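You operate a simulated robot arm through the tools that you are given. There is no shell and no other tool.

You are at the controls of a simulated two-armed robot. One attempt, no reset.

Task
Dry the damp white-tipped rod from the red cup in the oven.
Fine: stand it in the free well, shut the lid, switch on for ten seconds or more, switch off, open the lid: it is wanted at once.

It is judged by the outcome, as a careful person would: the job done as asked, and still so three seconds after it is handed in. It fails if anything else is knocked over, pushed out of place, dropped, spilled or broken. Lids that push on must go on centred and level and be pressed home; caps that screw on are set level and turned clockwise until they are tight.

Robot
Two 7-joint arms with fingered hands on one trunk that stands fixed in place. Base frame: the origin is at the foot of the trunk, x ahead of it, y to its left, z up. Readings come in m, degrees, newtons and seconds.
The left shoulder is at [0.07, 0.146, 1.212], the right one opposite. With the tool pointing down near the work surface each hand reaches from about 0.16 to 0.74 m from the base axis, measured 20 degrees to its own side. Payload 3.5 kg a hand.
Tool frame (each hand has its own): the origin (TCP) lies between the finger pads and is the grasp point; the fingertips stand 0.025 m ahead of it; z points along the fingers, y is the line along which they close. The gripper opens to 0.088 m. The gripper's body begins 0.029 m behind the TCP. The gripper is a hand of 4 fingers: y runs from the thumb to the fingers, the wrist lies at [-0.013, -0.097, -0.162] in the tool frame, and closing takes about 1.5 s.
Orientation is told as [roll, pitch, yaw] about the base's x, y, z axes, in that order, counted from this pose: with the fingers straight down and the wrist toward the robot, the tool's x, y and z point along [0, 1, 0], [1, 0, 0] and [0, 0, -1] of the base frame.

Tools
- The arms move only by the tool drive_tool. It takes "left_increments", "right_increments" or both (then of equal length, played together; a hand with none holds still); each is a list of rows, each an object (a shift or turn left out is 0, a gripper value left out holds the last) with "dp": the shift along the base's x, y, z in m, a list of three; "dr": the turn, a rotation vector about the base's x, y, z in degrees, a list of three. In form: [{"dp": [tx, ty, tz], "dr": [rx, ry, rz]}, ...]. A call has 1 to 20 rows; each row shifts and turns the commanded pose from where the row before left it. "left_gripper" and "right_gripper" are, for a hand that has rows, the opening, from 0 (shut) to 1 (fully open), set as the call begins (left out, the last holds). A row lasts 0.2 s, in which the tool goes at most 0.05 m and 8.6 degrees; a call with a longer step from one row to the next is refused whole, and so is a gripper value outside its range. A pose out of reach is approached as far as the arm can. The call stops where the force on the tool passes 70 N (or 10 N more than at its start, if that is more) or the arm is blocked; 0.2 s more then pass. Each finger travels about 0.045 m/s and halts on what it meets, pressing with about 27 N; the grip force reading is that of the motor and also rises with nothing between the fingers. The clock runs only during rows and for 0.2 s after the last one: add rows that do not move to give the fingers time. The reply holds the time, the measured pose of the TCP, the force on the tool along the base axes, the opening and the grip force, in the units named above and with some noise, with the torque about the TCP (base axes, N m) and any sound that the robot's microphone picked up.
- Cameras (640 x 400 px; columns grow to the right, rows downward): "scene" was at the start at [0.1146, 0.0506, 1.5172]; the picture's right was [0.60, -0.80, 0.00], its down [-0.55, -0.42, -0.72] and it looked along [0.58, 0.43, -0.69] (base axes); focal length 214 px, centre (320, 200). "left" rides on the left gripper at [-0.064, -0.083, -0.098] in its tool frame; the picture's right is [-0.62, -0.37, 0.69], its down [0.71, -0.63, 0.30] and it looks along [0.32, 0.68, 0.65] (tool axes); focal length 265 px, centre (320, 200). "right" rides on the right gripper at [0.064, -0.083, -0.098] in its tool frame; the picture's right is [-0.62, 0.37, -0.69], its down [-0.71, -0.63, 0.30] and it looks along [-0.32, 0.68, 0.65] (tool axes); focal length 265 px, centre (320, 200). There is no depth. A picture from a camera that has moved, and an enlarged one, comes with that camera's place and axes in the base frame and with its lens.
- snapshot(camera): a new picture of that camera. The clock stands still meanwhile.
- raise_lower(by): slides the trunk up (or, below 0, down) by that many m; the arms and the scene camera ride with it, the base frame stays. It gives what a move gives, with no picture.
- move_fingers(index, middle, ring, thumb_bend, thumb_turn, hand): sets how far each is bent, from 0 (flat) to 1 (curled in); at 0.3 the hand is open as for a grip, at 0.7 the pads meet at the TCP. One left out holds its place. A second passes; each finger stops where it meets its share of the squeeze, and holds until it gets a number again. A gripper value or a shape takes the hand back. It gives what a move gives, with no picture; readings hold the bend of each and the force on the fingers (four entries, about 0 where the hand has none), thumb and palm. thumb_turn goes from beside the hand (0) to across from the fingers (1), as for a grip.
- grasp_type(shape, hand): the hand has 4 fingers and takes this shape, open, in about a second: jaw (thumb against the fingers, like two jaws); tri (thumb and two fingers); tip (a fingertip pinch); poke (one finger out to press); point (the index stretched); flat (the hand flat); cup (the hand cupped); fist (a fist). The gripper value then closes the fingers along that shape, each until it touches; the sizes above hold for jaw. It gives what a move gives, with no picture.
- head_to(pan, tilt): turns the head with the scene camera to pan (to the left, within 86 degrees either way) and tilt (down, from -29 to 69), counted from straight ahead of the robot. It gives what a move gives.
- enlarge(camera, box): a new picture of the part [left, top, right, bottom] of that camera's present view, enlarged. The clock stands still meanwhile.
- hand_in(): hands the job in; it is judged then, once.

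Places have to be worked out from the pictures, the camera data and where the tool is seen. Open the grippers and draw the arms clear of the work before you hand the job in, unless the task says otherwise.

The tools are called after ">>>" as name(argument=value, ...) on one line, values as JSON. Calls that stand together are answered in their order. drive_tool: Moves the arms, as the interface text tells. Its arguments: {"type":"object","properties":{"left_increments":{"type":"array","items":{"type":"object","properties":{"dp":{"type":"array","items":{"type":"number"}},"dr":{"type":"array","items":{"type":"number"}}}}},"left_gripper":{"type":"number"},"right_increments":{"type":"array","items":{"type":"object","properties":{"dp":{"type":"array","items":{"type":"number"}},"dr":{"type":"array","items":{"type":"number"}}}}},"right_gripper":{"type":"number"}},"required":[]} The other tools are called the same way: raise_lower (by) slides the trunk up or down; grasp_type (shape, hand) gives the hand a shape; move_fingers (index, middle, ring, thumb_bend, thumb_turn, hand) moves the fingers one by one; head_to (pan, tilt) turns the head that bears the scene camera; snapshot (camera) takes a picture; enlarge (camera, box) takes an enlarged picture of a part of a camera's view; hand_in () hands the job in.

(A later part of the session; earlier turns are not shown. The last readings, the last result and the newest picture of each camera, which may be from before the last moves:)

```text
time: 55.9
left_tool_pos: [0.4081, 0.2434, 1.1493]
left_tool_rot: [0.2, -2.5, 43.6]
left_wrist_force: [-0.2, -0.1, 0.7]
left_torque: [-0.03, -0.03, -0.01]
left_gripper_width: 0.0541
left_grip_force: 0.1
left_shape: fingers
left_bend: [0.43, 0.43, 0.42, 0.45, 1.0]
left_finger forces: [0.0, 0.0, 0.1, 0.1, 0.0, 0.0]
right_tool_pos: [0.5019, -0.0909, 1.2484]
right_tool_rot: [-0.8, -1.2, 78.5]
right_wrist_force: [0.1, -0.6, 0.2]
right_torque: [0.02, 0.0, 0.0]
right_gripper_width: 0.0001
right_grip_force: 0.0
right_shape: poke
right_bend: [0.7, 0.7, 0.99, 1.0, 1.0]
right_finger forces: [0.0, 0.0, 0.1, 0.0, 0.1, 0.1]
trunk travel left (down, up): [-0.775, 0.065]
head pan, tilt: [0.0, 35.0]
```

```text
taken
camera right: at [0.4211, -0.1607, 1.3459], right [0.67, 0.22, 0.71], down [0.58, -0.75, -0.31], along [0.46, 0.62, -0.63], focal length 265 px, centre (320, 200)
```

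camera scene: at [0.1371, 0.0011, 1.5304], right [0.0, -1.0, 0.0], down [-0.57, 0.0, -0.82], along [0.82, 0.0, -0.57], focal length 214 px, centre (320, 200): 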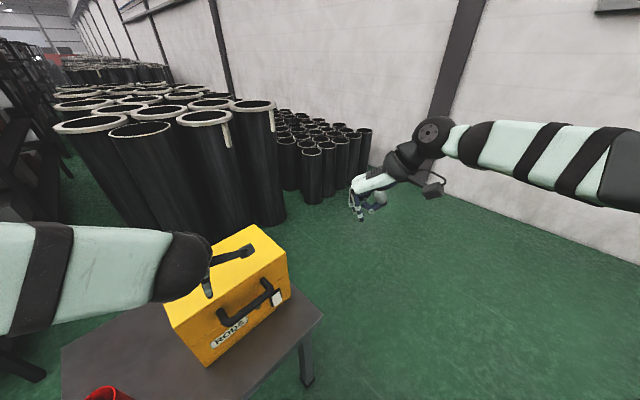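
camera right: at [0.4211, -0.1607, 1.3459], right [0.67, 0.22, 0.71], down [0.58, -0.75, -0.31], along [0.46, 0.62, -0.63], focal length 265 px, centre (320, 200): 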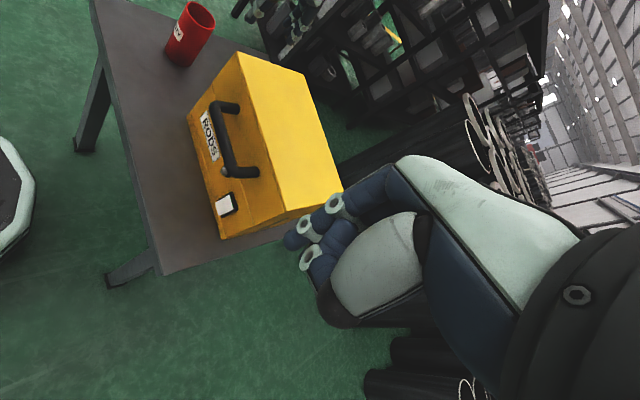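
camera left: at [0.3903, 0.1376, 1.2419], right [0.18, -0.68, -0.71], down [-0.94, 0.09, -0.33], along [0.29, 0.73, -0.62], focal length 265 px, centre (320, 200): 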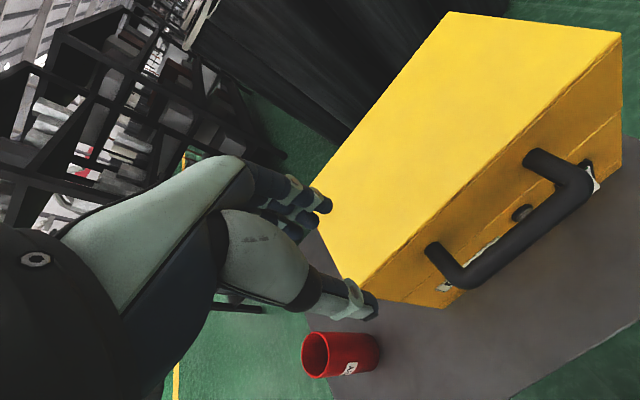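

I'll zoom in on the poke finger to see its tip relative to the tool point.

>>> enlarge(camera="right", box=[250, 170, 410, 330])

>>> enlarge(camera="scene", box=[330, 130, 450, 240])

```text
2.50 times, centred on (330, 250) of right
camera zoom: at [0.4211, -0.1607, 1.3459], right [0.67, 0.22, 0.71], down [0.58, -0.75, -0.31], along [0.46, 0.62, -0.63], focal length 664 px, centre (295, 75)
```

zoom: 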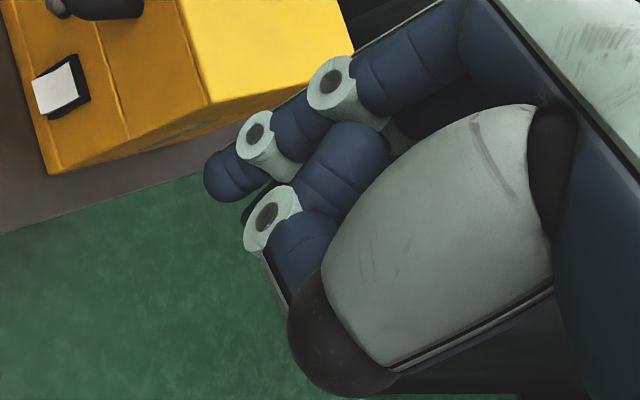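

```text
3.64 times, centred on (390, 185) of scene
camera zoom: at [0.1371, 0.0011, 1.5304], right [0.0, -1.0, 0.0], down [-0.57, 0.0, -0.82], along [0.82, 0.0, -0.57], focal length 780 px, centre (66, 254)
```

zoom: 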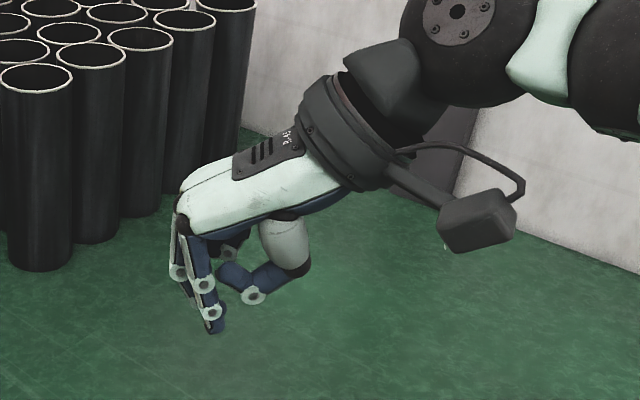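

The poke finger's tip sits about 3 cm ahead of the tool point, but the other knuckles are close behind it. I'll try the "point" shape, which may give more clearance for a press.

>>> grasp_type(hand="right", shape="point")

>>> enlarge(camera="right", box=[200, 120, 440, 330])

>>> enlarge(camera="scene", box=[310, 120, 470, 240])

```text
time: 56.8
left_tool_pos: [0.4088, 0.2438, 1.148]
left_tool_rot: [0.3, -2.5, 43.7]
left_wrist_force: [1.0, -1.1, 0.3]
left_torque: [0.03, 0.03, 0.02]
left_gripper_width: 0.054
left_grip_force: 0.0
left_shape: fingers
left_bend: [0.43, 0.43, 0.42, 0.45, 1.0]
left_finger forces: [0.0, 0.0, 0.0, 0.1, 0.0, 0.0]
right_tool_pos: [0.5022, -0.0916, 1.2498]
right_tool_rot: [-0.9, -1.3, 78.6]
right_wrist_force: [0.9, 0.1, 0.3]
right_torque: [0.01, -0.01, -0.02]
right_gripper_width: 0.0001
right_grip_force: 0.1
right_shape: point
right_bend: [0.2, 1.0, 1.0, 0.98, 0.88]
right_finger forces: [0.1, 0.0, 0.0, 0.1, 0.0, 0.1]
trunk travel left (down, up): [-0.775, 0.065]
head pan, tilt: [0.0, 35.0]
```

```text
1.90 times, centred on (320, 225) of right
camera zoom: at [0.4211, -0.1608, 1.3459], right [0.67, 0.22, 0.71], down [0.58, -0.75, -0.31], along [0.46, 0.62, -0.63], focal length 506 px, centre (320, 152)
```

zoom: 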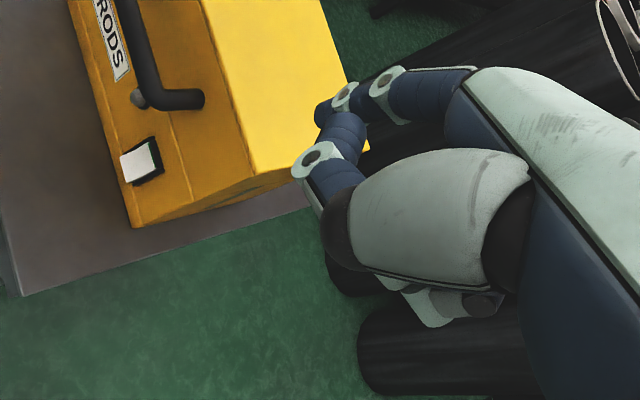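

```text
3.33 times, centred on (390, 180) of scene
camera zoom: at [0.1371, 0.0009, 1.5304], right [0.0, -1.0, 0.0], down [-0.57, 0.0, -0.82], along [0.82, 0.0, -0.57], focal length 715 px, centre (87, 267)
```

zoom: 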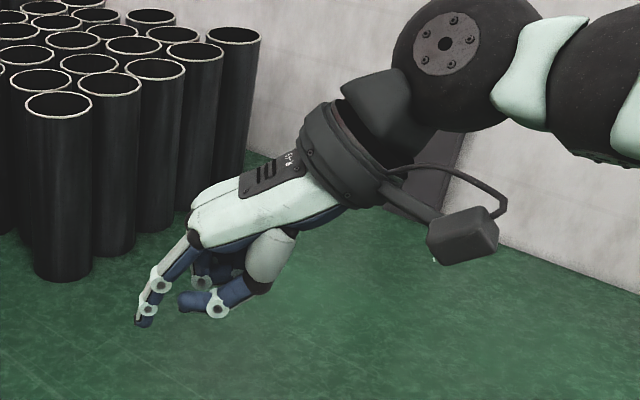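

The pointing index tip is at about (0.015, 0.054, 0.016) in the right tool frame and well clear of the other fingers. I'll bring the right hand down in front of the switch with a 30° pitch and 70° yaw.

>>> drive_tool(right_increments=[{"dp": [-0.001, 0.006, -0.029], "dr": [0, 0, -4.3]}, {"dp": [-0.001, 0.006, -0.029], "dr": [0, 0, -4.3]}, {"dp": [-0.001, 0.006, -0.029], "dr": [6.7, -2.45, 0]}, {"dp": [-0.001, 0.006, -0.029], "dr": [6.7, -2.45, 0]}, {"dp": [-0.001, 0.007, -0.029], "dr": [6.7, -2.45, 0]}, {"dp": [-0.001, 0.007, -0.029], "dr": [6.7, -2.45, 0]}, {"dp": [-0.001, 0.007, -0.029]}, {"dp": [-0.001, 0.007, -0.029]}, {"dp": [-0.001, 0.007, -0.029]}, {"dp": [-0.001, 0.007, -0.029]}, {"dp": [-0.001, 0.007, -0.029]}, {}])

>>> head_to(pan=15, tilt=50)

>>> snapshot(camera="scene")

>>> snapshot(camera="right")

```text
time: 59.4
left_tool_pos: [0.4091, 0.2434, 1.1482]
left_tool_rot: [0.1, -2.6, 43.6]
left_wrist_force: [0.6, -0.4, -0.4]
left_torque: [0.0, -0.01, 0.03]
left_gripper_width: 0.054
left_grip_force: 0.1
left_shape: fingers
left_bend: [0.43, 0.43, 0.42, 0.45, 1.0]
left_finger forces: [0.1, 0.0, 0.0, 0.0, 0.0, 0.0]
right_tool_pos: [0.4916, -0.0182, 0.9298]
right_tool_rot: [-0.7, -29.8, 70.0]
right_wrist_force: [-0.3, 0.0, 0.2]
right_torque: [0.0, 0.03, -0.01]
right_gripper_width: 0.0
right_grip_force: 0.1
right_shape: point
right_bend: [0.2, 1.0, 1.0, 0.98, 0.88]
right_finger forces: [0.0, 0.0, 0.0, 0.0, 0.1, 0.1]
trunk travel left (down, up): [-0.775, 0.065]
head pan, tilt: [0.0, 35.0]
```

```text
time: 60.2
left_tool_pos: [0.4077, 0.2432, 1.1483]
left_tool_rot: [0.2, -2.5, 43.6]
left_wrist_force: [-0.7, 1.5, 0.4]
left_torque: [0.0, 0.03, 0.0]
left_gripper_width: 0.0539
left_grip_force: 0.1
left_shape: fingers
left_bend: [0.43, 0.43, 0.42, 0.45, 1.0]
left_finger forces: [0.0, 0.1, 0.0, 0.0, 0.0, 0.0]
right_tool_pos: [0.4919, -0.019, 0.9309]
right_tool_rot: [-0.8, -29.8, 70.0]
right_wrist_force: [0.0, -0.3, 0.1]
right_torque: [-0.02, -0.03, -0.02]
right_gripper_width: 0.0
right_grip_force: 0.1
right_shape: point
right_bend: [0.2, 1.0, 1.0, 0.98, 0.88]
right_finger forces: [0.0, 0.0, 0.0, 0.1, 0.0, 0.0]
trunk travel left (down, up): [-0.775, 0.065]
head pan, tilt: [15.0, 50.0]
```

```text
taken
camera scene: at [0.1234, 0.0208, 1.5088], right [0.26, -0.97, 0.0], down [-0.74, -0.2, -0.64], along [0.62, 0.17, -0.77], focal length 214 px, centre (320, 200)
```

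scene: 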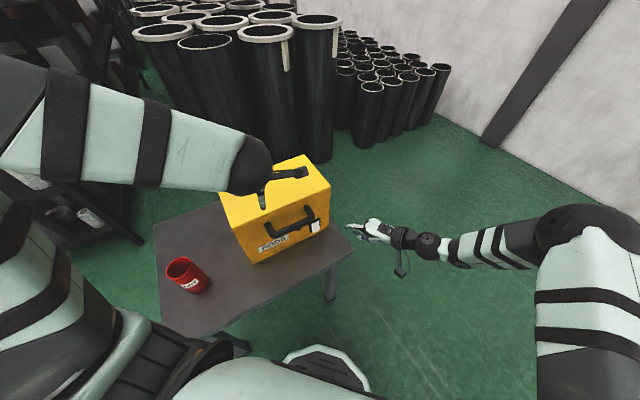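

```text
taken
camera right: at [0.3878, -0.1086, 0.9746], right [0.56, -0.24, 0.79], down [0.54, -0.62, -0.57], along [0.63, 0.75, -0.22], focal length 265 px, centre (320, 200)
```

right: 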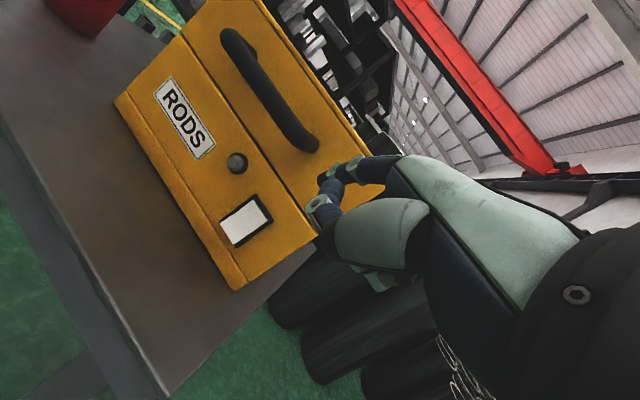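

Good view of the switch. I'll zoom in with both cameras to pin down the rocker and the fingertip.

>>> enlarge(camera="right", box=[180, 130, 360, 290])

>>> enlarge(camera="scene", box=[250, 180, 410, 280])

```text
2.50 times, centred on (270, 210) of right
camera zoom: at [0.3878, -0.1086, 0.9746], right [0.56, -0.24, 0.79], down [0.54, -0.62, -0.57], along [0.63, 0.75, -0.22], focal length 664 px, centre (445, 175)
```

zoom: 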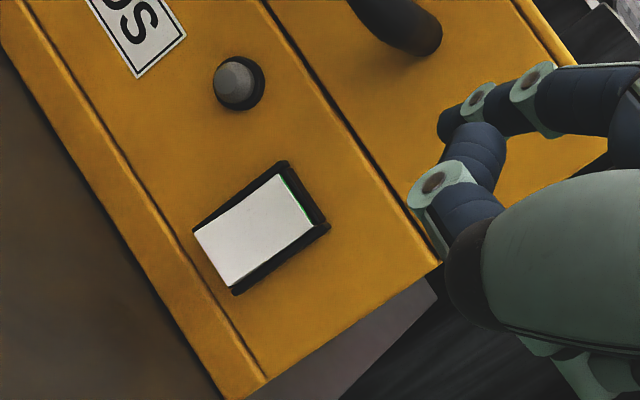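

```text
4.00 times, centred on (330, 230) of scene
camera zoom: at [0.1234, 0.0208, 1.5088], right [0.26, -0.97, 0.0], down [-0.74, -0.2, -0.64], along [0.62, 0.17, -0.77], focal length 858 px, centre (280, 80)
```

zoom: 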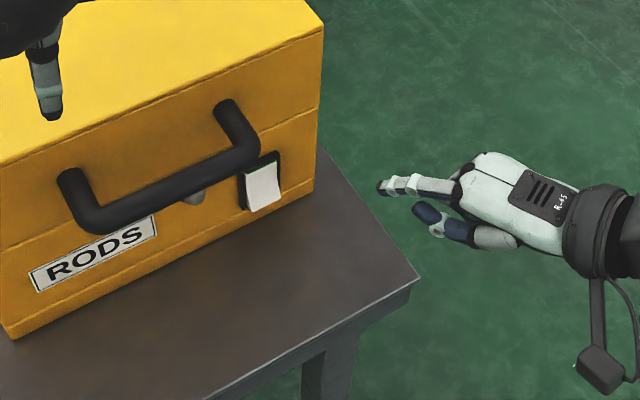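

The rocker's top edge is at z 0.831, flush. Its bottom edge is at z 0.779 and sticks out about 12 mm, centred on u = 0.273. I'll move the fingertip to about 3 cm in front of the rocker's lower half.

>>> drive_tool(right_increments=[{"dp": [0.002, 0.006, -0.03]}, {"dp": [0.003, 0.01, -0.03]}, {"dp": [0.005, 0.013, -0.03]}, {"dp": [0.006, 0.015, -0.025]}, {"dp": [0.007, 0.015, -0.02]}, {"dp": [0.007, 0.015, -0.012]}, {"dp": [0.006, 0.015, -0.008]}, {}])

>>> enlarge(camera="right", box=[200, 100, 400, 300])

>>> enlarge(camera="scene", box=[270, 180, 390, 280])

```text
time: 62.0
left_tool_pos: [0.407, 0.2436, 1.1489]
left_tool_rot: [0.3, -2.4, 43.6]
left_wrist_force: [0.0, -0.2, -0.1]
left_torque: [0.02, -0.02, 0.02]
left_gripper_width: 0.054
left_grip_force: 0.2
left_shape: fingers
left_bend: [0.43, 0.43, 0.42, 0.45, 1.0]
left_finger forces: [0.1, 0.0, 0.0, 0.0, 0.0, 0.0]
right_tool_pos: [0.5272, 0.0708, 0.7741]
right_tool_rot: [-0.8, -29.8, 70.0]
right_wrist_force: [0.5, -0.1, 0.8]
right_torque: [0.01, 0.01, 0.02]
right_gripper_width: 0.0
right_grip_force: 0.0
right_shape: point
right_bend: [0.2, 1.0, 1.0, 0.98, 0.88]
right_finger forces: [0.0, 0.0, 0.1, 0.1, 0.0, 0.1]
trunk travel left (down, up): [-0.775, 0.065]
head pan, tilt: [15.0, 50.0]
```

```text
2.00 times, centred on (300, 200) of right
camera zoom: at [0.4242, -0.0188, 0.8192], right [0.56, -0.24, 0.79], down [0.54, -0.62, -0.57], along [0.63, 0.75, -0.22], focal length 531 px, centre (360, 200)
```

zoom: 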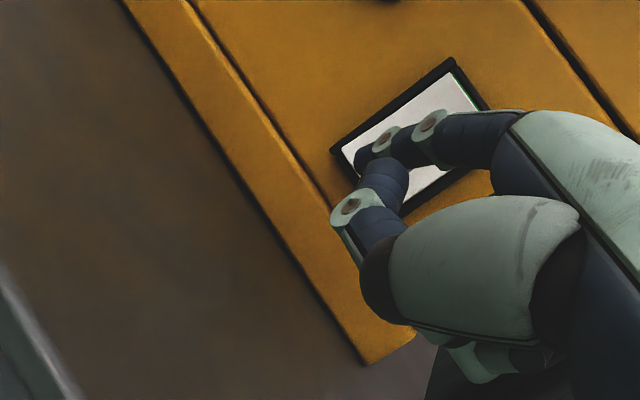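

```text
4.00 times, centred on (330, 230) of scene
camera zoom: at [0.1234, 0.0206, 1.5087], right [0.26, -0.97, 0.0], down [-0.74, -0.2, -0.64], along [0.62, 0.17, -0.77], focal length 858 px, centre (280, 80)
```

zoom: 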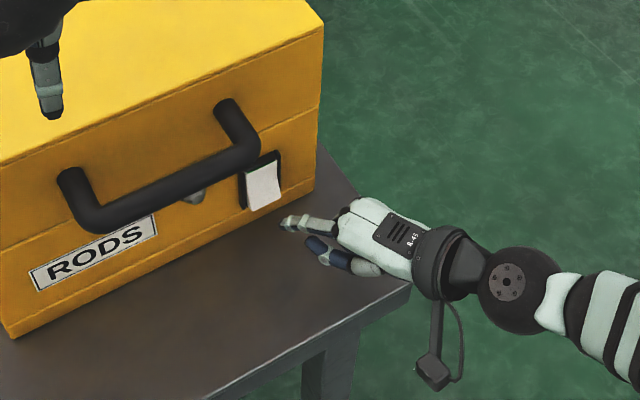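

The fingertip is lined up with the lower part of the rocker, about 3 cm in front. I'll advance straight in toward the face, stopping just short of contact.

>>> drive_tool(right_increments=[{"dp": [0.0044, 0.0041, 0]}, {"dp": [0.0044, 0.0041, 0]}, {"dp": [0.0044, 0.0041, 0]}, {"dp": [0.0029, 0.0027, 0]}, {}])

>>> enlarge(camera="right", box=[240, 120, 360, 240])

>>> enlarge(camera="scene", box=[290, 200, 350, 260])

```text
time: 63.2
left_tool_pos: [0.4085, 0.244, 1.1477]
left_tool_rot: [0.2, -2.4, 43.6]
left_wrist_force: [-0.4, 0.1, 0.2]
left_torque: [0.03, 0.01, 0.01]
left_gripper_width: 0.0541
left_grip_force: 0.1
left_shape: fingers
left_bend: [0.43, 0.43, 0.42, 0.45, 1.0]
left_finger forces: [0.0, 0.0, 0.1, 0.0, 0.1, 0.0]
right_tool_pos: [0.544, 0.086, 0.7753]
right_tool_rot: [-0.7, -29.8, 70.0]
right_wrist_force: [-0.6, 0.0, 0.9]
right_torque: [0.0, -0.04, 0.0]
right_gripper_width: 0.0
right_grip_force: 0.1
right_shape: point
right_bend: [0.2, 1.0, 1.0, 0.98, 0.88]
right_finger forces: [0.1, 0.0, 0.0, 0.0, 0.1, 0.0]
trunk travel left (down, up): [-0.775, 0.065]
head pan, tilt: [15.0, 50.0]
```

```text
3.33 times, centred on (300, 180) of right
camera zoom: at [0.4404, -0.0035, 0.8192], right [0.56, -0.24, 0.79], down [0.54, -0.62, -0.57], along [0.63, 0.75, -0.22], focal length 885 px, centre (387, 267)
```

zoom: 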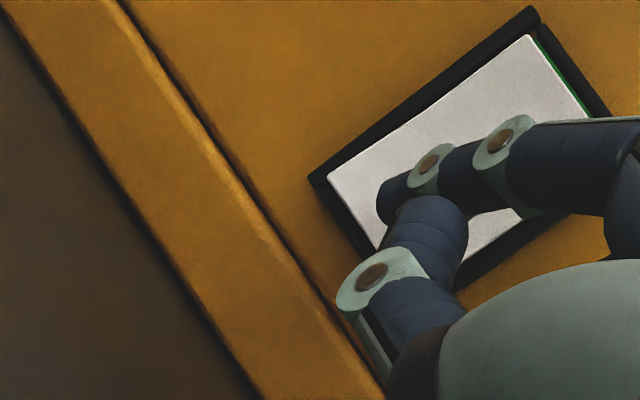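

```text
6.67 times, centred on (320, 230) of scene
camera zoom: at [0.1235, 0.0208, 1.5087], right [0.26, -0.97, 0.0], down [-0.74, -0.2, -0.64], along [0.62, 0.17, -0.77], focal length 1430 px, centre (320, 0)
```

zoom: 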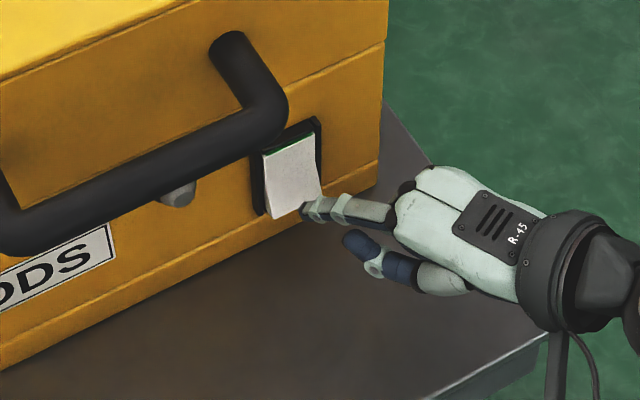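

The tip is lined up with the lower fifth of the rocker, nearly touching. I'll press in 2 mm steps and watch force, sound and lamp.

>>> drive_tool(right_increments=[{"dp": [0.0015, 0.0014, 0]}, {"dp": [0.0015, 0.0014, 0]}, {"dp": [0.0015, 0.0014, 0]}])

```text
time: 64.0
left_tool_pos: [0.4083, 0.2439, 1.1481]
left_tool_rot: [0.2, -2.6, 43.6]
left_wrist_force: [1.2, -0.2, -0.2]
left_torque: [0.02, -0.01, 0.0]
left_gripper_width: 0.0541
left_grip_force: 0.1
left_shape: fingers
left_bend: [0.43, 0.43, 0.42, 0.45, 1.0]
left_finger forces: [0.0, 0.1, 0.0, 0.1, 0.0, 0.0]
right_tool_pos: [0.5492, 0.0906, 0.7744]
right_tool_rot: [-0.8, -29.9, 70.0]
right_wrist_force: [0.2, -0.2, -0.2]
right_torque: [-0.02, -0.04, 0.0]
right_gripper_width: 0.0
right_grip_force: 0.1
right_shape: point
right_bend: [0.2, 1.0, 1.0, 0.98, 0.88]
right_finger forces: [0.0, 0.0, 0.0, 0.0, 0.0, 0.0]
trunk travel left (down, up): [-0.775, 0.065]
head pan, tilt: [15.0, 50.0]
```

No contact yet. I'll continue in 2 mm steps.

>>> drive_tool(right_increments=[{"dp": [0.0015, 0.0014, 0]}, {"dp": [0.0015, 0.0014, 0]}])

>>> enlarge(camera="scene", box=[290, 200, 350, 260])

```text
time: 64.6
left_tool_pos: [0.4085, 0.2435, 1.149]
left_tool_rot: [0.2, -2.5, 43.6]
left_wrist_force: [0.1, -0.2, 0.0]
left_torque: [0.04, 0.02, 0.0]
left_gripper_width: 0.0538
left_grip_force: 0.0
left_shape: fingers
left_bend: [0.43, 0.43, 0.42, 0.45, 1.0]
left_finger forces: [0.0, 0.1, 0.1, 0.0, 0.1, 0.0]
right_tool_pos: [0.5512, 0.0927, 0.7733]
right_tool_rot: [-0.7, -29.8, 70.0]
right_wrist_force: [-1.0, -1.5, 0.6]
right_torque: [-0.01, -0.01, 0.05]
right_gripper_width: 0.0807
right_grip_force: 0.0
right_shape: point
right_bend: [0.21, 1.0, 1.0, 0.98, 0.88]
right_finger forces: [1.6, 0.0, 0.0, 0.1, 0.1, 0.1]
trunk travel left (down, up): [-0.775, 0.065]
head pan, tilt: [15.0, 50.0]
```

```text
6.67 times, centred on (320, 230) of scene
camera zoom: at [0.1231, 0.0207, 1.5087], right [0.26, -0.97, 0.0], down [-0.74, -0.2, -0.64], along [0.62, 0.17, -0.77], focal length 1430 px, centre (320, 0)
```

zoom: 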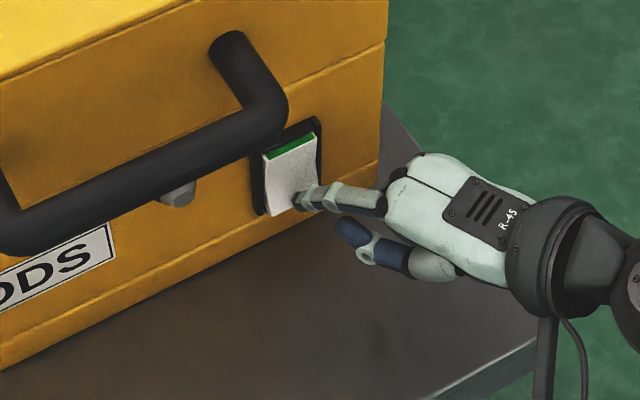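

Contact at 1.6 N on the index, and the rocker is starting to tip, with more green showing. I'll keep pressing.

>>> drive_tool(right_increments=[{"dp": [0.0015, 0.0014, 0]}, {"dp": [0.0015, 0.0014, 0]}, {"dp": [0.0015, 0.0014, 0]}])

>>> enlarge(camera="scene", box=[290, 200, 350, 260])

```text
time: 65.4
left_tool_pos: [0.4074, 0.2444, 1.1489]
left_tool_rot: [0.2, -2.6, 43.6]
left_wrist_force: [-0.7, 0.5, 0.2]
left_torque: [0.01, 0.03, -0.02]
left_gripper_width: 0.0543
left_grip_force: 0.1
left_shape: fingers
left_bend: [0.43, 0.43, 0.42, 0.45, 1.0]
left_finger forces: [0.0, 0.0, 0.0, 0.1, 0.1, 0.0]
right_tool_pos: [0.555, 0.0961, 0.775]
right_tool_rot: [-0.8, -29.8, 70.0]
right_wrist_force: [-4.0, -3.3, 1.2]
right_torque: [0.1, -0.05, 0.18]
right_gripper_width: 0.0804
right_grip_force: 0.0
right_shape: point
right_bend: [0.21, 1.0, 1.0, 0.98, 0.88]
right_finger forces: [4.9, 0.1, 0.0, 0.0, 0.1, 0.1]
trunk travel left (down, up): [-0.775, 0.065]
head pan, tilt: [15.0, 50.0]
```

```text
6.67 times, centred on (320, 230) of scene
camera zoom: at [0.1225, 0.0201, 1.5088], right [0.26, -0.97, 0.0], down [-0.74, -0.2, -0.64], along [0.62, 0.17, -0.77], focal length 1430 px, centre (320, 0)
```

zoom: 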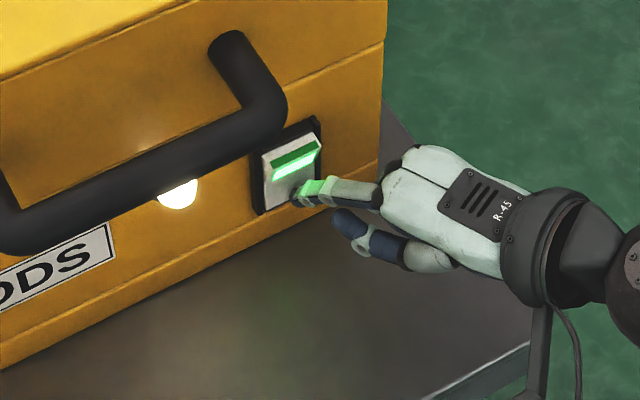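

The lamp is lit and the rocker has flipped, so the oven is on at about t = 65.4. I'll withdraw the finger straight back and check the switch stays on.

>>> drive_tool(right_increments=[{"dp": [-0.0044, -0.0041, 0]}, {"dp": [-0.0073, -0.0069, 0]}, {"dp": [-0.0073, -0.0069, 0]}, {"dp": [-0.0073, -0.0069, 0]}, {"dp": [-0.0073, -0.0069, 0]}, {}])

>>> enlarge(camera="scene", box=[270, 180, 390, 280])

>>> enlarge(camera="right", box=[180, 80, 380, 280])

```text
time: 66.8
left_tool_pos: [0.4077, 0.2429, 1.1478]
left_tool_rot: [0.2, -2.5, 43.6]
left_wrist_force: [0.7, -0.3, -0.8]
left_torque: [-0.02, -0.02, 0.0]
left_gripper_width: 0.0538
left_grip_force: 0.0
left_shape: fingers
left_bend: [0.43, 0.43, 0.42, 0.45, 1.0]
left_finger forces: [0.1, 0.0, 0.0, 0.0, 0.0, 0.0]
right_tool_pos: [0.5225, 0.0655, 0.7745]
right_tool_rot: [-0.8, -29.7, 70.0]
right_wrist_force: [0.0, -0.1, 0.4]
right_torque: [0.04, 0.02, -0.04]
right_gripper_width: 0.0805
right_grip_force: 0.0
right_shape: point
right_bend: [0.2, 1.0, 1.0, 0.98, 0.88]
right_finger forces: [0.1, 0.0, 0.1, 0.0, 0.0, 0.0]
trunk travel left (down, up): [-0.775, 0.065]
head pan, tilt: [15.0, 50.0]
```

```text
4.00 times, centred on (330, 230) of scene
camera zoom: at [0.1235, 0.0211, 1.5087], right [0.26, -0.97, 0.0], down [-0.74, -0.2, -0.64], along [0.62, 0.17, -0.77], focal length 858 px, centre (280, 80)
```

zoom: 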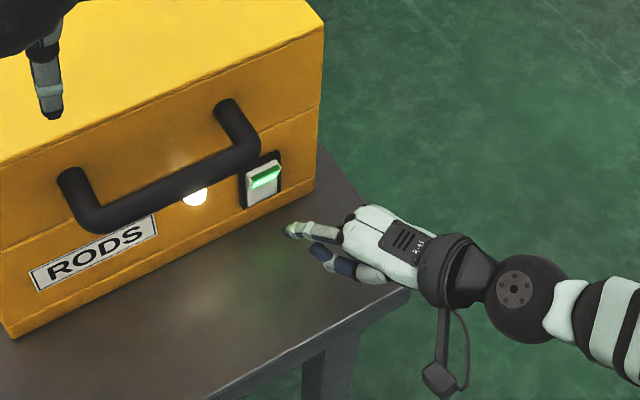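

```text
2.00 times, centred on (280, 180) of right
camera zoom: at [0.4187, -0.0246, 0.8184], right [0.56, -0.24, 0.79], down [0.54, -0.62, -0.57], along [0.63, 0.75, -0.22], focal length 531 px, centre (400, 240)
```

zoom: 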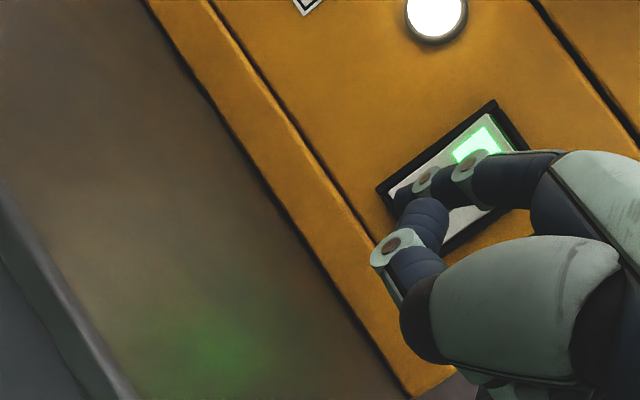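

The lamp and green rocker light stay lit. I'll raise the finger to the level of the rocker's upper half and wait out well over ten seconds.

>>> drive_tool(right_increments=[{"dp": [0, 0, 0.018]}, {"dp": [0, 0, 0.018]}, {}, {}, {}, {}, {}, {}, {}, {}, {}, {}, {}, {}, {}, {}, {}, {}, {}, {}])

>>> drive_tool(right_increments=[{}, {}, {}, {}, {}, {}, {}, {}, {}, {}, {}, {}, {}, {}, {}, {}, {}, {}, {}, {}])

>>> enlarge(camera="scene", box=[290, 190, 370, 270])

>>> enlarge(camera="right", box=[180, 80, 380, 280])

```text
time: 71.0
left_tool_pos: [0.4082, 0.2443, 1.149]
left_tool_rot: [0.2, -2.6, 43.6]
left_wrist_force: [0.1, -0.9, 0.3]
left_torque: [-0.02, 0.01, 0.0]
left_gripper_width: 0.0542
left_grip_force: 0.0
left_shape: fingers
left_bend: [0.43, 0.43, 0.42, 0.45, 1.0]
left_finger forces: [0.1, 0.0, 0.0, 0.1, 0.1, 0.0]
right_tool_pos: [0.5231, 0.0655, 0.8113]
right_tool_rot: [-0.8, -29.8, 70.1]
right_wrist_force: [0.6, -0.5, 0.3]
right_torque: [-0.01, -0.01, 0.0]
right_gripper_width: 0.0807
right_grip_force: 0.1
right_shape: point
right_bend: [0.2, 1.0, 1.0, 0.98, 0.88]
right_finger forces: [0.0, 0.0, 0.1, 0.0, 0.0, 0.0]
trunk travel left (down, up): [-0.775, 0.065]
head pan, tilt: [15.0, 50.0]
```

```text
time: 75.2
left_tool_pos: [0.4077, 0.2437, 1.1472]
left_tool_rot: [0.2, -2.5, 43.7]
left_wrist_force: [0.5, 0.4, 0.7]
left_torque: [-0.02, 0.0, -0.01]
left_gripper_width: 0.0542
left_grip_force: 0.0
left_shape: fingers
left_bend: [0.43, 0.43, 0.42, 0.45, 1.0]
left_finger forces: [0.1, 0.0, 0.1, 0.1, 0.1, 0.0]
right_tool_pos: [0.5216, 0.0662, 0.8101]
right_tool_rot: [-0.7, -29.8, 70.1]
right_wrist_force: [1.3, 0.9, 0.1]
right_torque: [0.0, -0.03, 0.01]
right_gripper_width: 0.0807
right_grip_force: 0.1
right_shape: point
right_bend: [0.2, 1.0, 1.0, 0.98, 0.88]
right_finger forces: [0.0, 0.1, 0.0, 0.0, 0.0, 0.0]
trunk travel left (down, up): [-0.775, 0.065]
head pan, tilt: [15.0, 50.0]
```

```text
5.00 times, centred on (330, 230) of scene
camera zoom: at [0.1235, 0.0209, 1.5087], right [0.26, -0.97, 0.0], down [-0.74, -0.2, -0.64], along [0.62, 0.17, -0.77], focal length 1072 px, centre (270, 50)
```

zoom: 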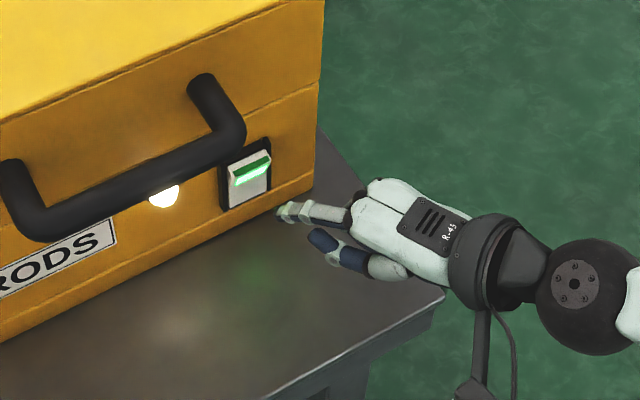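

```text
2.00 times, centred on (280, 180) of right
camera zoom: at [0.4188, -0.0243, 0.8546], right [0.56, -0.24, 0.79], down [0.54, -0.62, -0.57], along [0.63, 0.75, -0.22], focal length 531 px, centre (400, 240)
```

zoom: 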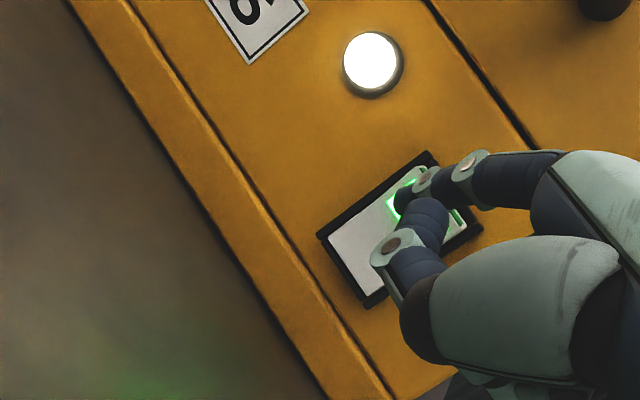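

The finger is aimed at about 80% of the rocker's height. I'll wait a little longer, then advance to just short of contact.

>>> drive_tool(right_increments=[{}, {}, {}, {}, {}, {}, {}, {}, {}, {}, {"dp": [0.0044, 0.0041, 0]}, {"dp": [0.0044, 0.0041, 0]}, {"dp": [0.0044, 0.0041, 0]}, {"dp": [0.0044, 0.0041, 0]}, {}])

>>> enlarge(camera="scene", box=[290, 190, 350, 250])

>>> enlarge(camera="right", box=[220, 100, 380, 260])

```text
time: 78.4
left_tool_pos: [0.4088, 0.2437, 1.1483]
left_tool_rot: [0.2, -2.5, 43.6]
left_wrist_force: [-0.8, 0.0, 0.5]
left_torque: [0.04, 0.01, 0.02]
left_gripper_width: 0.0539
left_grip_force: 0.0
left_shape: fingers
left_bend: [0.43, 0.43, 0.42, 0.45, 1.0]
left_finger forces: [0.1, 0.0, 0.0, 0.1, 0.0, 0.0]
right_tool_pos: [0.5394, 0.0808, 0.8103]
right_tool_rot: [-0.8, -29.7, 70.0]
right_wrist_force: [0.3, -0.1, -0.1]
right_torque: [-0.06, -0.01, -0.02]
right_gripper_width: 0.0807
right_grip_force: 0.1
right_shape: point
right_bend: [0.2, 1.0, 1.0, 0.98, 0.88]
right_finger forces: [0.0, 0.0, 0.1, 0.0, 0.1, 0.0]
trunk travel left (down, up): [-0.775, 0.065]
head pan, tilt: [15.0, 50.0]
```

```text
6.67 times, centred on (320, 220) of scene
camera zoom: at [0.1234, 0.0208, 1.5087], right [0.26, -0.97, 0.0], down [-0.74, -0.2, -0.64], along [0.62, 0.17, -0.77], focal length 1430 px, centre (320, 67)
```

zoom: 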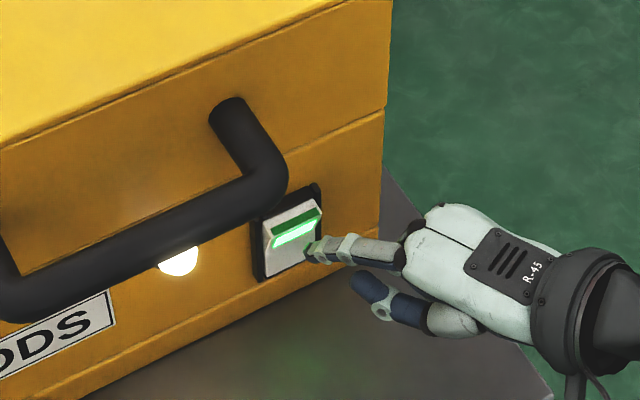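

```text
2.50 times, centred on (300, 180) of right
camera zoom: at [0.4364, -0.0079, 0.855], right [0.56, -0.24, 0.79], down [0.54, -0.62, -0.57], along [0.63, 0.75, -0.22], focal length 664 px, centre (370, 250)
```

zoom: 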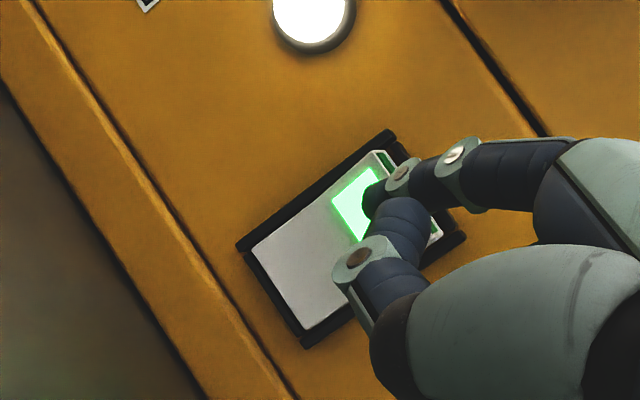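

Lined up on the lit upper half, and the oven has been on for 13 s. I'll press the upper half in small steps to switch off.

>>> drive_tool(right_increments=[{"dp": [0.0029, 0.0027, 0]}, {"dp": [0.0029, 0.0027, 0]}, {"dp": [0.0029, 0.0027, 0]}, {"dp": [0.0015, 0.0014, 0]}, {"dp": [0.0015, 0.0014, 0]}])

>>> enlarge(camera="scene", box=[290, 190, 350, 250])

```text
time: 79.6
left_tool_pos: [0.4079, 0.2433, 1.1492]
left_tool_rot: [0.2, -2.5, 43.6]
left_wrist_force: [0.1, 0.2, 0.3]
left_torque: [0.02, 0.02, 0.0]
left_gripper_width: 0.054
left_grip_force: 0.0
left_shape: fingers
left_bend: [0.43, 0.43, 0.42, 0.45, 1.0]
left_finger forces: [0.1, 0.1, 0.0, 0.1, 0.0, 0.0]
right_tool_pos: [0.552, 0.0937, 0.8117]
right_tool_rot: [-0.8, -29.7, 69.9]
right_wrist_force: [0.4, 0.0, 0.4]
right_torque: [-0.01, -0.02, -0.02]
right_gripper_width: 0.0805
right_grip_force: 0.1
right_shape: point
right_bend: [0.2, 1.0, 1.0, 0.98, 0.88]
right_finger forces: [0.0, 0.0, 0.0, 0.0, 0.1, 0.0]
trunk travel left (down, up): [-0.775, 0.065]
head pan, tilt: [15.0, 50.0]
```

```text
6.67 times, centred on (320, 220) of scene
camera zoom: at [0.1234, 0.021, 1.5087], right [0.26, -0.97, 0.0], down [-0.74, -0.2, -0.64], along [0.62, 0.17, -0.77], focal length 1430 px, centre (320, 67)
```

zoom: 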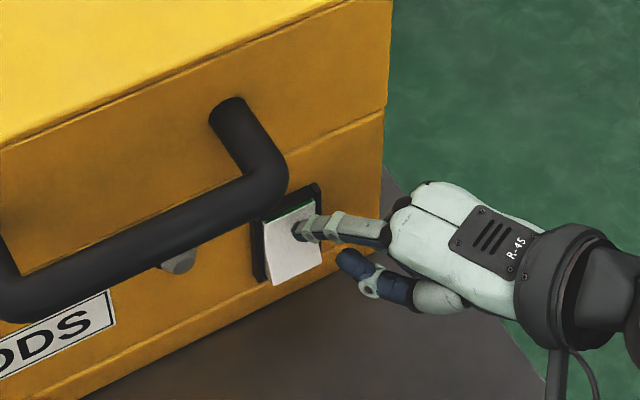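

The lamp is dark and the rocker is back to its original position, so it's off after about 14 s. I'll withdraw the finger straight back and clear the right hand away.

>>> drive_tool(right_increments=[{"dp": [-0.0044, -0.0041, 0]}, {"dp": [-0.0088, -0.0082, 0]}, {"dp": [-0.0088, -0.0082, 0]}, {"dp": [-0.01, -0.012, 0]}, {"dp": [-0.01, -0.02, 0.01]}, {"dp": [-0.01, -0.03, 0.02]}, {"dp": [-0.01, -0.03, 0.03]}, {"dp": [-0.005, -0.03, 0.03]}, {"dp": [0, -0.03, 0.03]}, {"dp": [0, -0.03, 0.03]}, {}])

>>> enlarge(camera="scene", box=[220, 140, 380, 280])

>>> snapshot(camera="left")

>>> snapshot(camera="right")

```text
time: 82.0
left_tool_pos: [0.41, 0.2451, 1.1487]
left_tool_rot: [0.2, -2.5, 43.7]
left_wrist_force: [0.0, 0.0, 1.2]
left_torque: [0.0, 0.01, 0.03]
left_gripper_width: 0.0543
left_grip_force: 0.1
left_shape: fingers
left_bend: [0.43, 0.43, 0.42, 0.45, 1.0]
left_finger forces: [0.0, 0.1, 0.0, 0.0, 0.1, 0.0]
right_tool_pos: [0.4837, -0.1092, 0.9601]
right_tool_rot: [-0.8, -29.9, 70.0]
right_wrist_force: [-1.0, 0.2, -1.0]
right_torque: [0.0, 0.03, -0.02]
right_gripper_width: 0.0808
right_grip_force: 0.0
right_shape: point
right_bend: [0.2, 1.0, 1.0, 0.98, 0.88]
right_finger forces: [0.1, 0.0, 0.1, 0.1, 0.0, 0.0]
trunk travel left (down, up): [-0.775, 0.065]
head pan, tilt: [15.0, 50.0]
```

```text
2.86 times, centred on (300, 210) of scene
camera zoom: at [0.1239, 0.0214, 1.5086], right [0.26, -0.97, 0.0], down [-0.74, -0.2, -0.64], along [0.62, 0.17, -0.77], focal length 613 px, centre (377, 171)
```

zoom: 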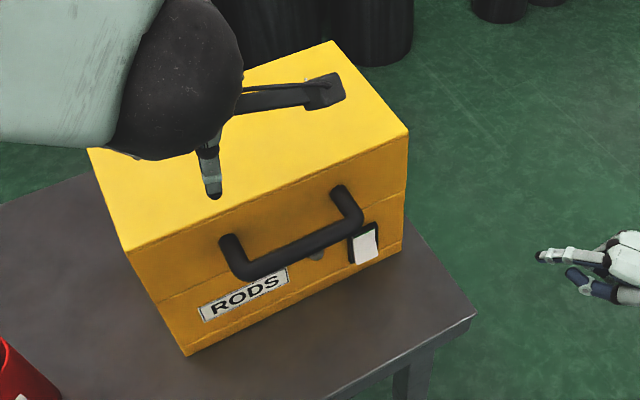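

```text
taken
camera left: at [0.3902, 0.1378, 1.2418], right [0.18, -0.68, -0.71], down [-0.94, 0.09, -0.33], along [0.29, 0.73, -0.62], focal length 265 px, centre (320, 200)
```

left: 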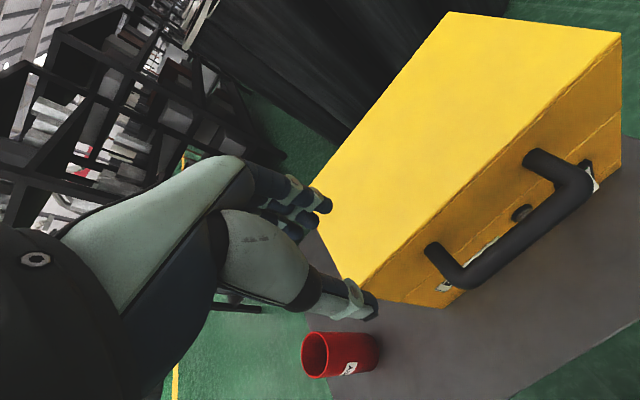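

```text
taken
camera right: at [0.3817, -0.1998, 1.004], right [0.56, -0.24, 0.79], down [0.54, -0.62, -0.57], along [0.63, 0.75, -0.22], focal length 265 px, centre (320, 200)
```

right: 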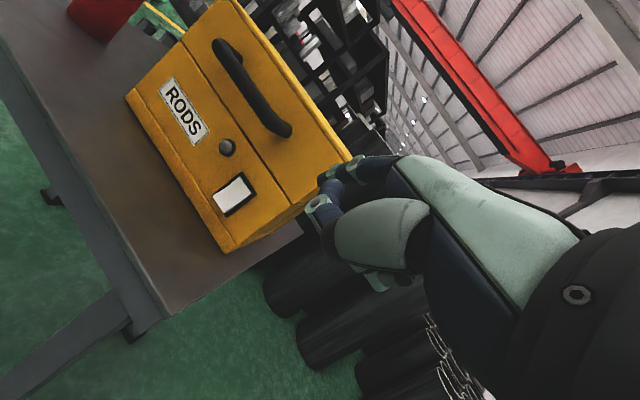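

I need the exact closed position of the handle to reopen the lid. I'll zoom in on it from all three cameras.

>>> enlarge(camera="left", box=[400, 120, 640, 320])

>>> enlarge(camera="scene", box=[260, 180, 340, 250])

>>> enlarge(camera="right", box=[180, 20, 320, 160])

```text
2.00 times, centred on (520, 220) of left
camera zoom: at [0.3902, 0.1378, 1.2418], right [0.18, -0.68, -0.71], down [-0.94, 0.09, -0.33], along [0.29, 0.73, -0.62], focal length 531 px, centre (-80, 160)
```

zoom: 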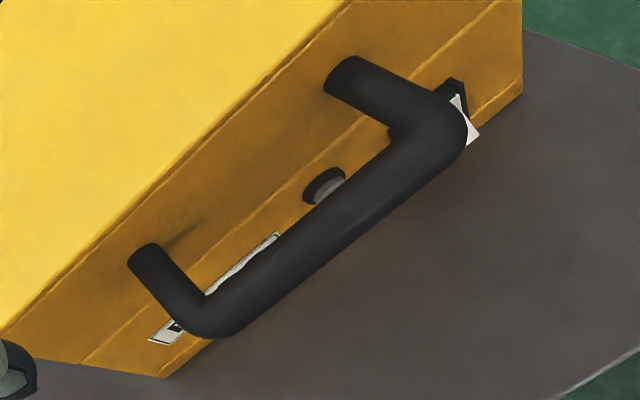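

```text
5.71 times, centred on (300, 215) of scene
camera zoom: at [0.1239, 0.0214, 1.5086], right [0.26, -0.97, 0.0], down [-0.74, -0.2, -0.64], along [0.62, 0.17, -0.77], focal length 1226 px, centre (434, 114)
```

zoom: 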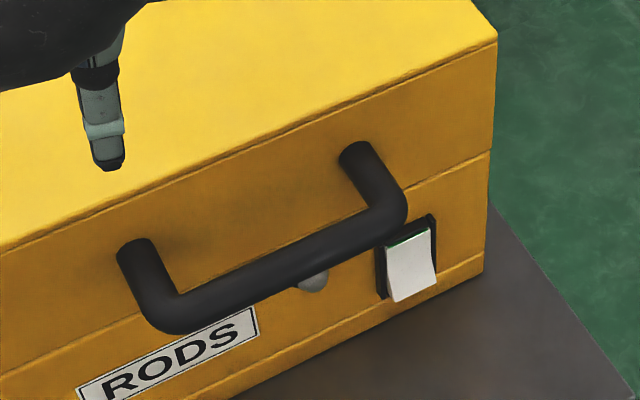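

```text
2.86 times, centred on (250, 90) of right
camera zoom: at [0.3817, -0.1998, 1.004], right [0.56, -0.24, 0.79], down [0.54, -0.62, -0.57], along [0.63, 0.75, -0.22], focal length 758 px, centre (520, 514)
```

zoom: 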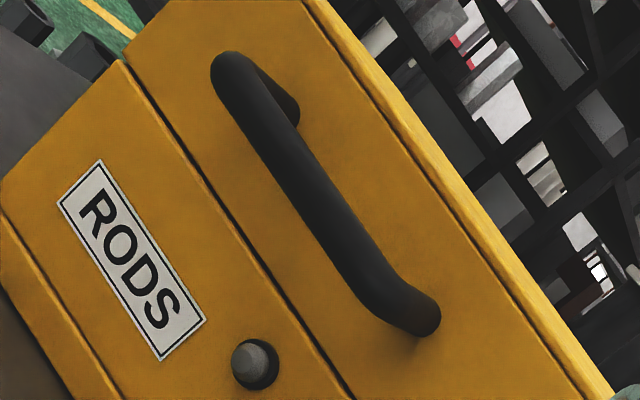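

The closed handle bar's middle comes out near (0.467, 0.196, 0.931), about 4.5 cm in front of the lid wall. I'll set the left fingers moderately open and bring the left hand back above the bar.

>>> move_fingers(hand="left", index=0.46, middle=0.46, ring=0.45, thumb_bend=0.48)

>>> drive_tool(left_increments=[{"dp": [0.01, -0.008, -0.02]}, {"dp": [0.015, -0.014, -0.02]}, {"dp": [0.015, -0.014, -0.02]}, {"dp": [0.01, -0.008, -0.02]}, {}])

>>> snapshot(camera="left")

>>> snapshot(camera="right")

```text
time: 83.0
left_tool_pos: [0.4077, 0.2422, 1.1486]
left_tool_rot: [0.1, -2.4, 43.6]
left_wrist_force: [-0.7, 0.1, 0.0]
left_torque: [-0.02, 0.0, -0.01]
left_gripper_width: 0.0486
left_grip_force: 0.1
left_shape: fingers
left_bend: [0.46, 0.46, 0.45, 0.48, 1.0]
left_finger forces: [0.0, 0.1, 0.0, 0.0, 0.0, 0.1]
right_tool_pos: [0.4849, -0.1098, 0.9595]
right_tool_rot: [-0.8, -29.7, 70.0]
right_wrist_force: [0.5, 0.6, 0.2]
right_torque: [-0.01, -0.01, 0.02]
right_gripper_width: 0.0808
right_grip_force: 0.1
right_shape: point
right_bend: [0.2, 1.0, 1.0, 0.98, 0.88]
right_finger forces: [0.0, 0.0, 0.1, 0.0, 0.0, 0.1]
trunk travel left (down, up): [-0.775, 0.065]
head pan, tilt: [15.0, 50.0]
```

```text
time: 84.2
left_tool_pos: [0.4587, 0.2019, 1.0666]
left_tool_rot: [0.1, -2.6, 43.5]
left_wrist_force: [-0.4, 0.4, 0.1]
left_torque: [-0.01, -0.03, -0.01]
left_gripper_width: 0.0486
left_grip_force: 0.1
left_shape: fingers
left_bend: [0.46, 0.46, 0.45, 0.48, 1.0]
left_finger forces: [0.0, 0.0, 0.1, 0.0, 0.0, 0.0]
right_tool_pos: [0.4843, -0.1088, 0.9603]
right_tool_rot: [-0.8, -29.9, 70.0]
right_wrist_force: [0.1, 0.6, 0.6]
right_torque: [0.02, -0.01, -0.02]
right_gripper_width: 0.0805
right_grip_force: 0.1
right_shape: point
right_bend: [0.2, 1.0, 1.0, 0.98, 0.88]
right_finger forces: [0.0, 0.0, 0.1, 0.0, 0.1, 0.0]
trunk travel left (down, up): [-0.775, 0.065]
head pan, tilt: [15.0, 50.0]
```

```text
taken
camera left: at [0.4402, 0.0953, 1.1599], right [0.18, -0.68, -0.71], down [-0.94, 0.09, -0.33], along [0.29, 0.73, -0.62], focal length 265 px, centre (320, 200)
```

left: 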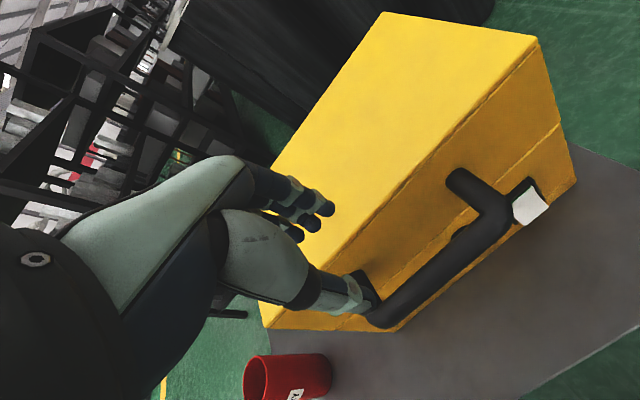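

```text
taken
camera right: at [0.3812, -0.1997, 1.004], right [0.56, -0.24, 0.79], down [0.54, -0.62, -0.57], along [0.63, 0.75, -0.22], focal length 265 px, centre (320, 200)
```

right: 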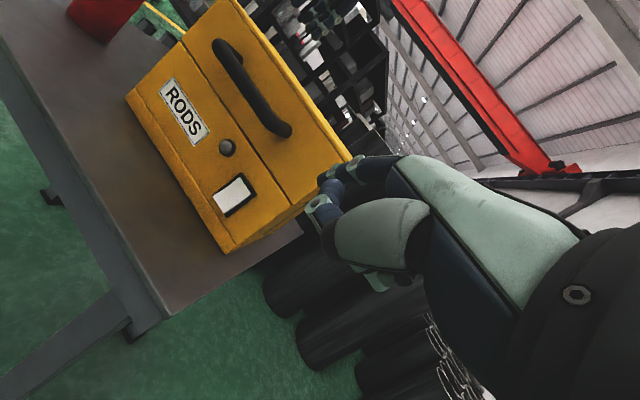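

The bar sits at about n = 0.475, z = 0.931 and the hand is centred over it in depth. I'll shift 8 mm along the bar and descend to just above it, then check from the side.

>>> drive_tool(left_increments=[{"dp": [0.003, -0.003, -0.025]}, {"dp": [0.0025, -0.0023, -0.025]}, {"dp": [0, 0, -0.025]}, {}])

>>> enlarge(camera="right", box=[180, 10, 340, 150])

>>> enlarge(camera="left", box=[240, 140, 480, 340])

```text
time: 85.2
left_tool_pos: [0.4646, 0.1956, 0.991]
left_tool_rot: [0.1, -2.5, 43.7]
left_wrist_force: [0.0, 0.8, -0.3]
left_torque: [0.0, 0.01, -0.01]
left_gripper_width: 0.0486
left_grip_force: 0.0
left_shape: fingers
left_bend: [0.46, 0.46, 0.45, 0.48, 1.0]
left_finger forces: [0.0, 0.0, 0.0, 0.1, 0.1, 0.1]
right_tool_pos: [0.4847, -0.1107, 0.9592]
right_tool_rot: [-0.7, -29.8, 69.9]
right_wrist_force: [0.4, 0.2, 0.3]
right_torque: [0.02, -0.03, -0.02]
right_gripper_width: 0.0806
right_grip_force: 0.0
right_shape: point
right_bend: [0.2, 1.0, 1.0, 0.98, 0.88]
right_finger forces: [0.0, 0.0, 0.0, 0.0, 0.0, 0.0]
trunk travel left (down, up): [-0.775, 0.065]
head pan, tilt: [15.0, 50.0]
```

```text
2.86 times, centred on (260, 80) of right
camera zoom: at [0.3816, -0.1999, 1.0038], right [0.56, -0.24, 0.79], down [0.54, -0.62, -0.57], along [0.63, 0.75, -0.22], focal length 758 px, centre (491, 543)
```

zoom: 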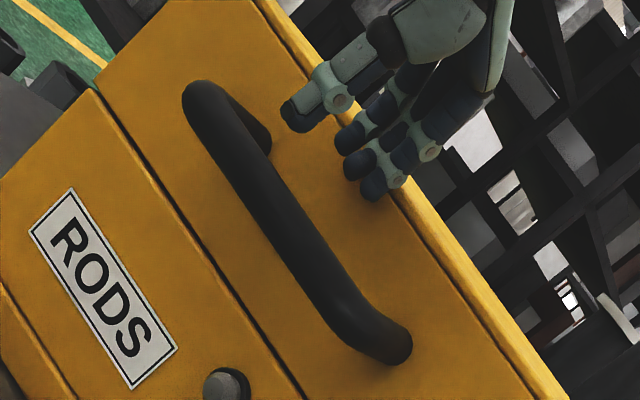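

```text
2.00 times, centred on (360, 240) of left
camera zoom: at [0.4459, 0.0894, 1.0847], right [0.18, -0.68, -0.71], down [-0.94, 0.09, -0.33], along [0.29, 0.73, -0.62], focal length 531 px, centre (240, 120)
```

zoom: 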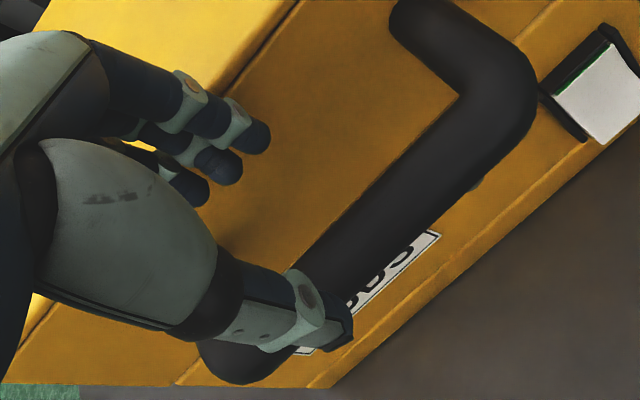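

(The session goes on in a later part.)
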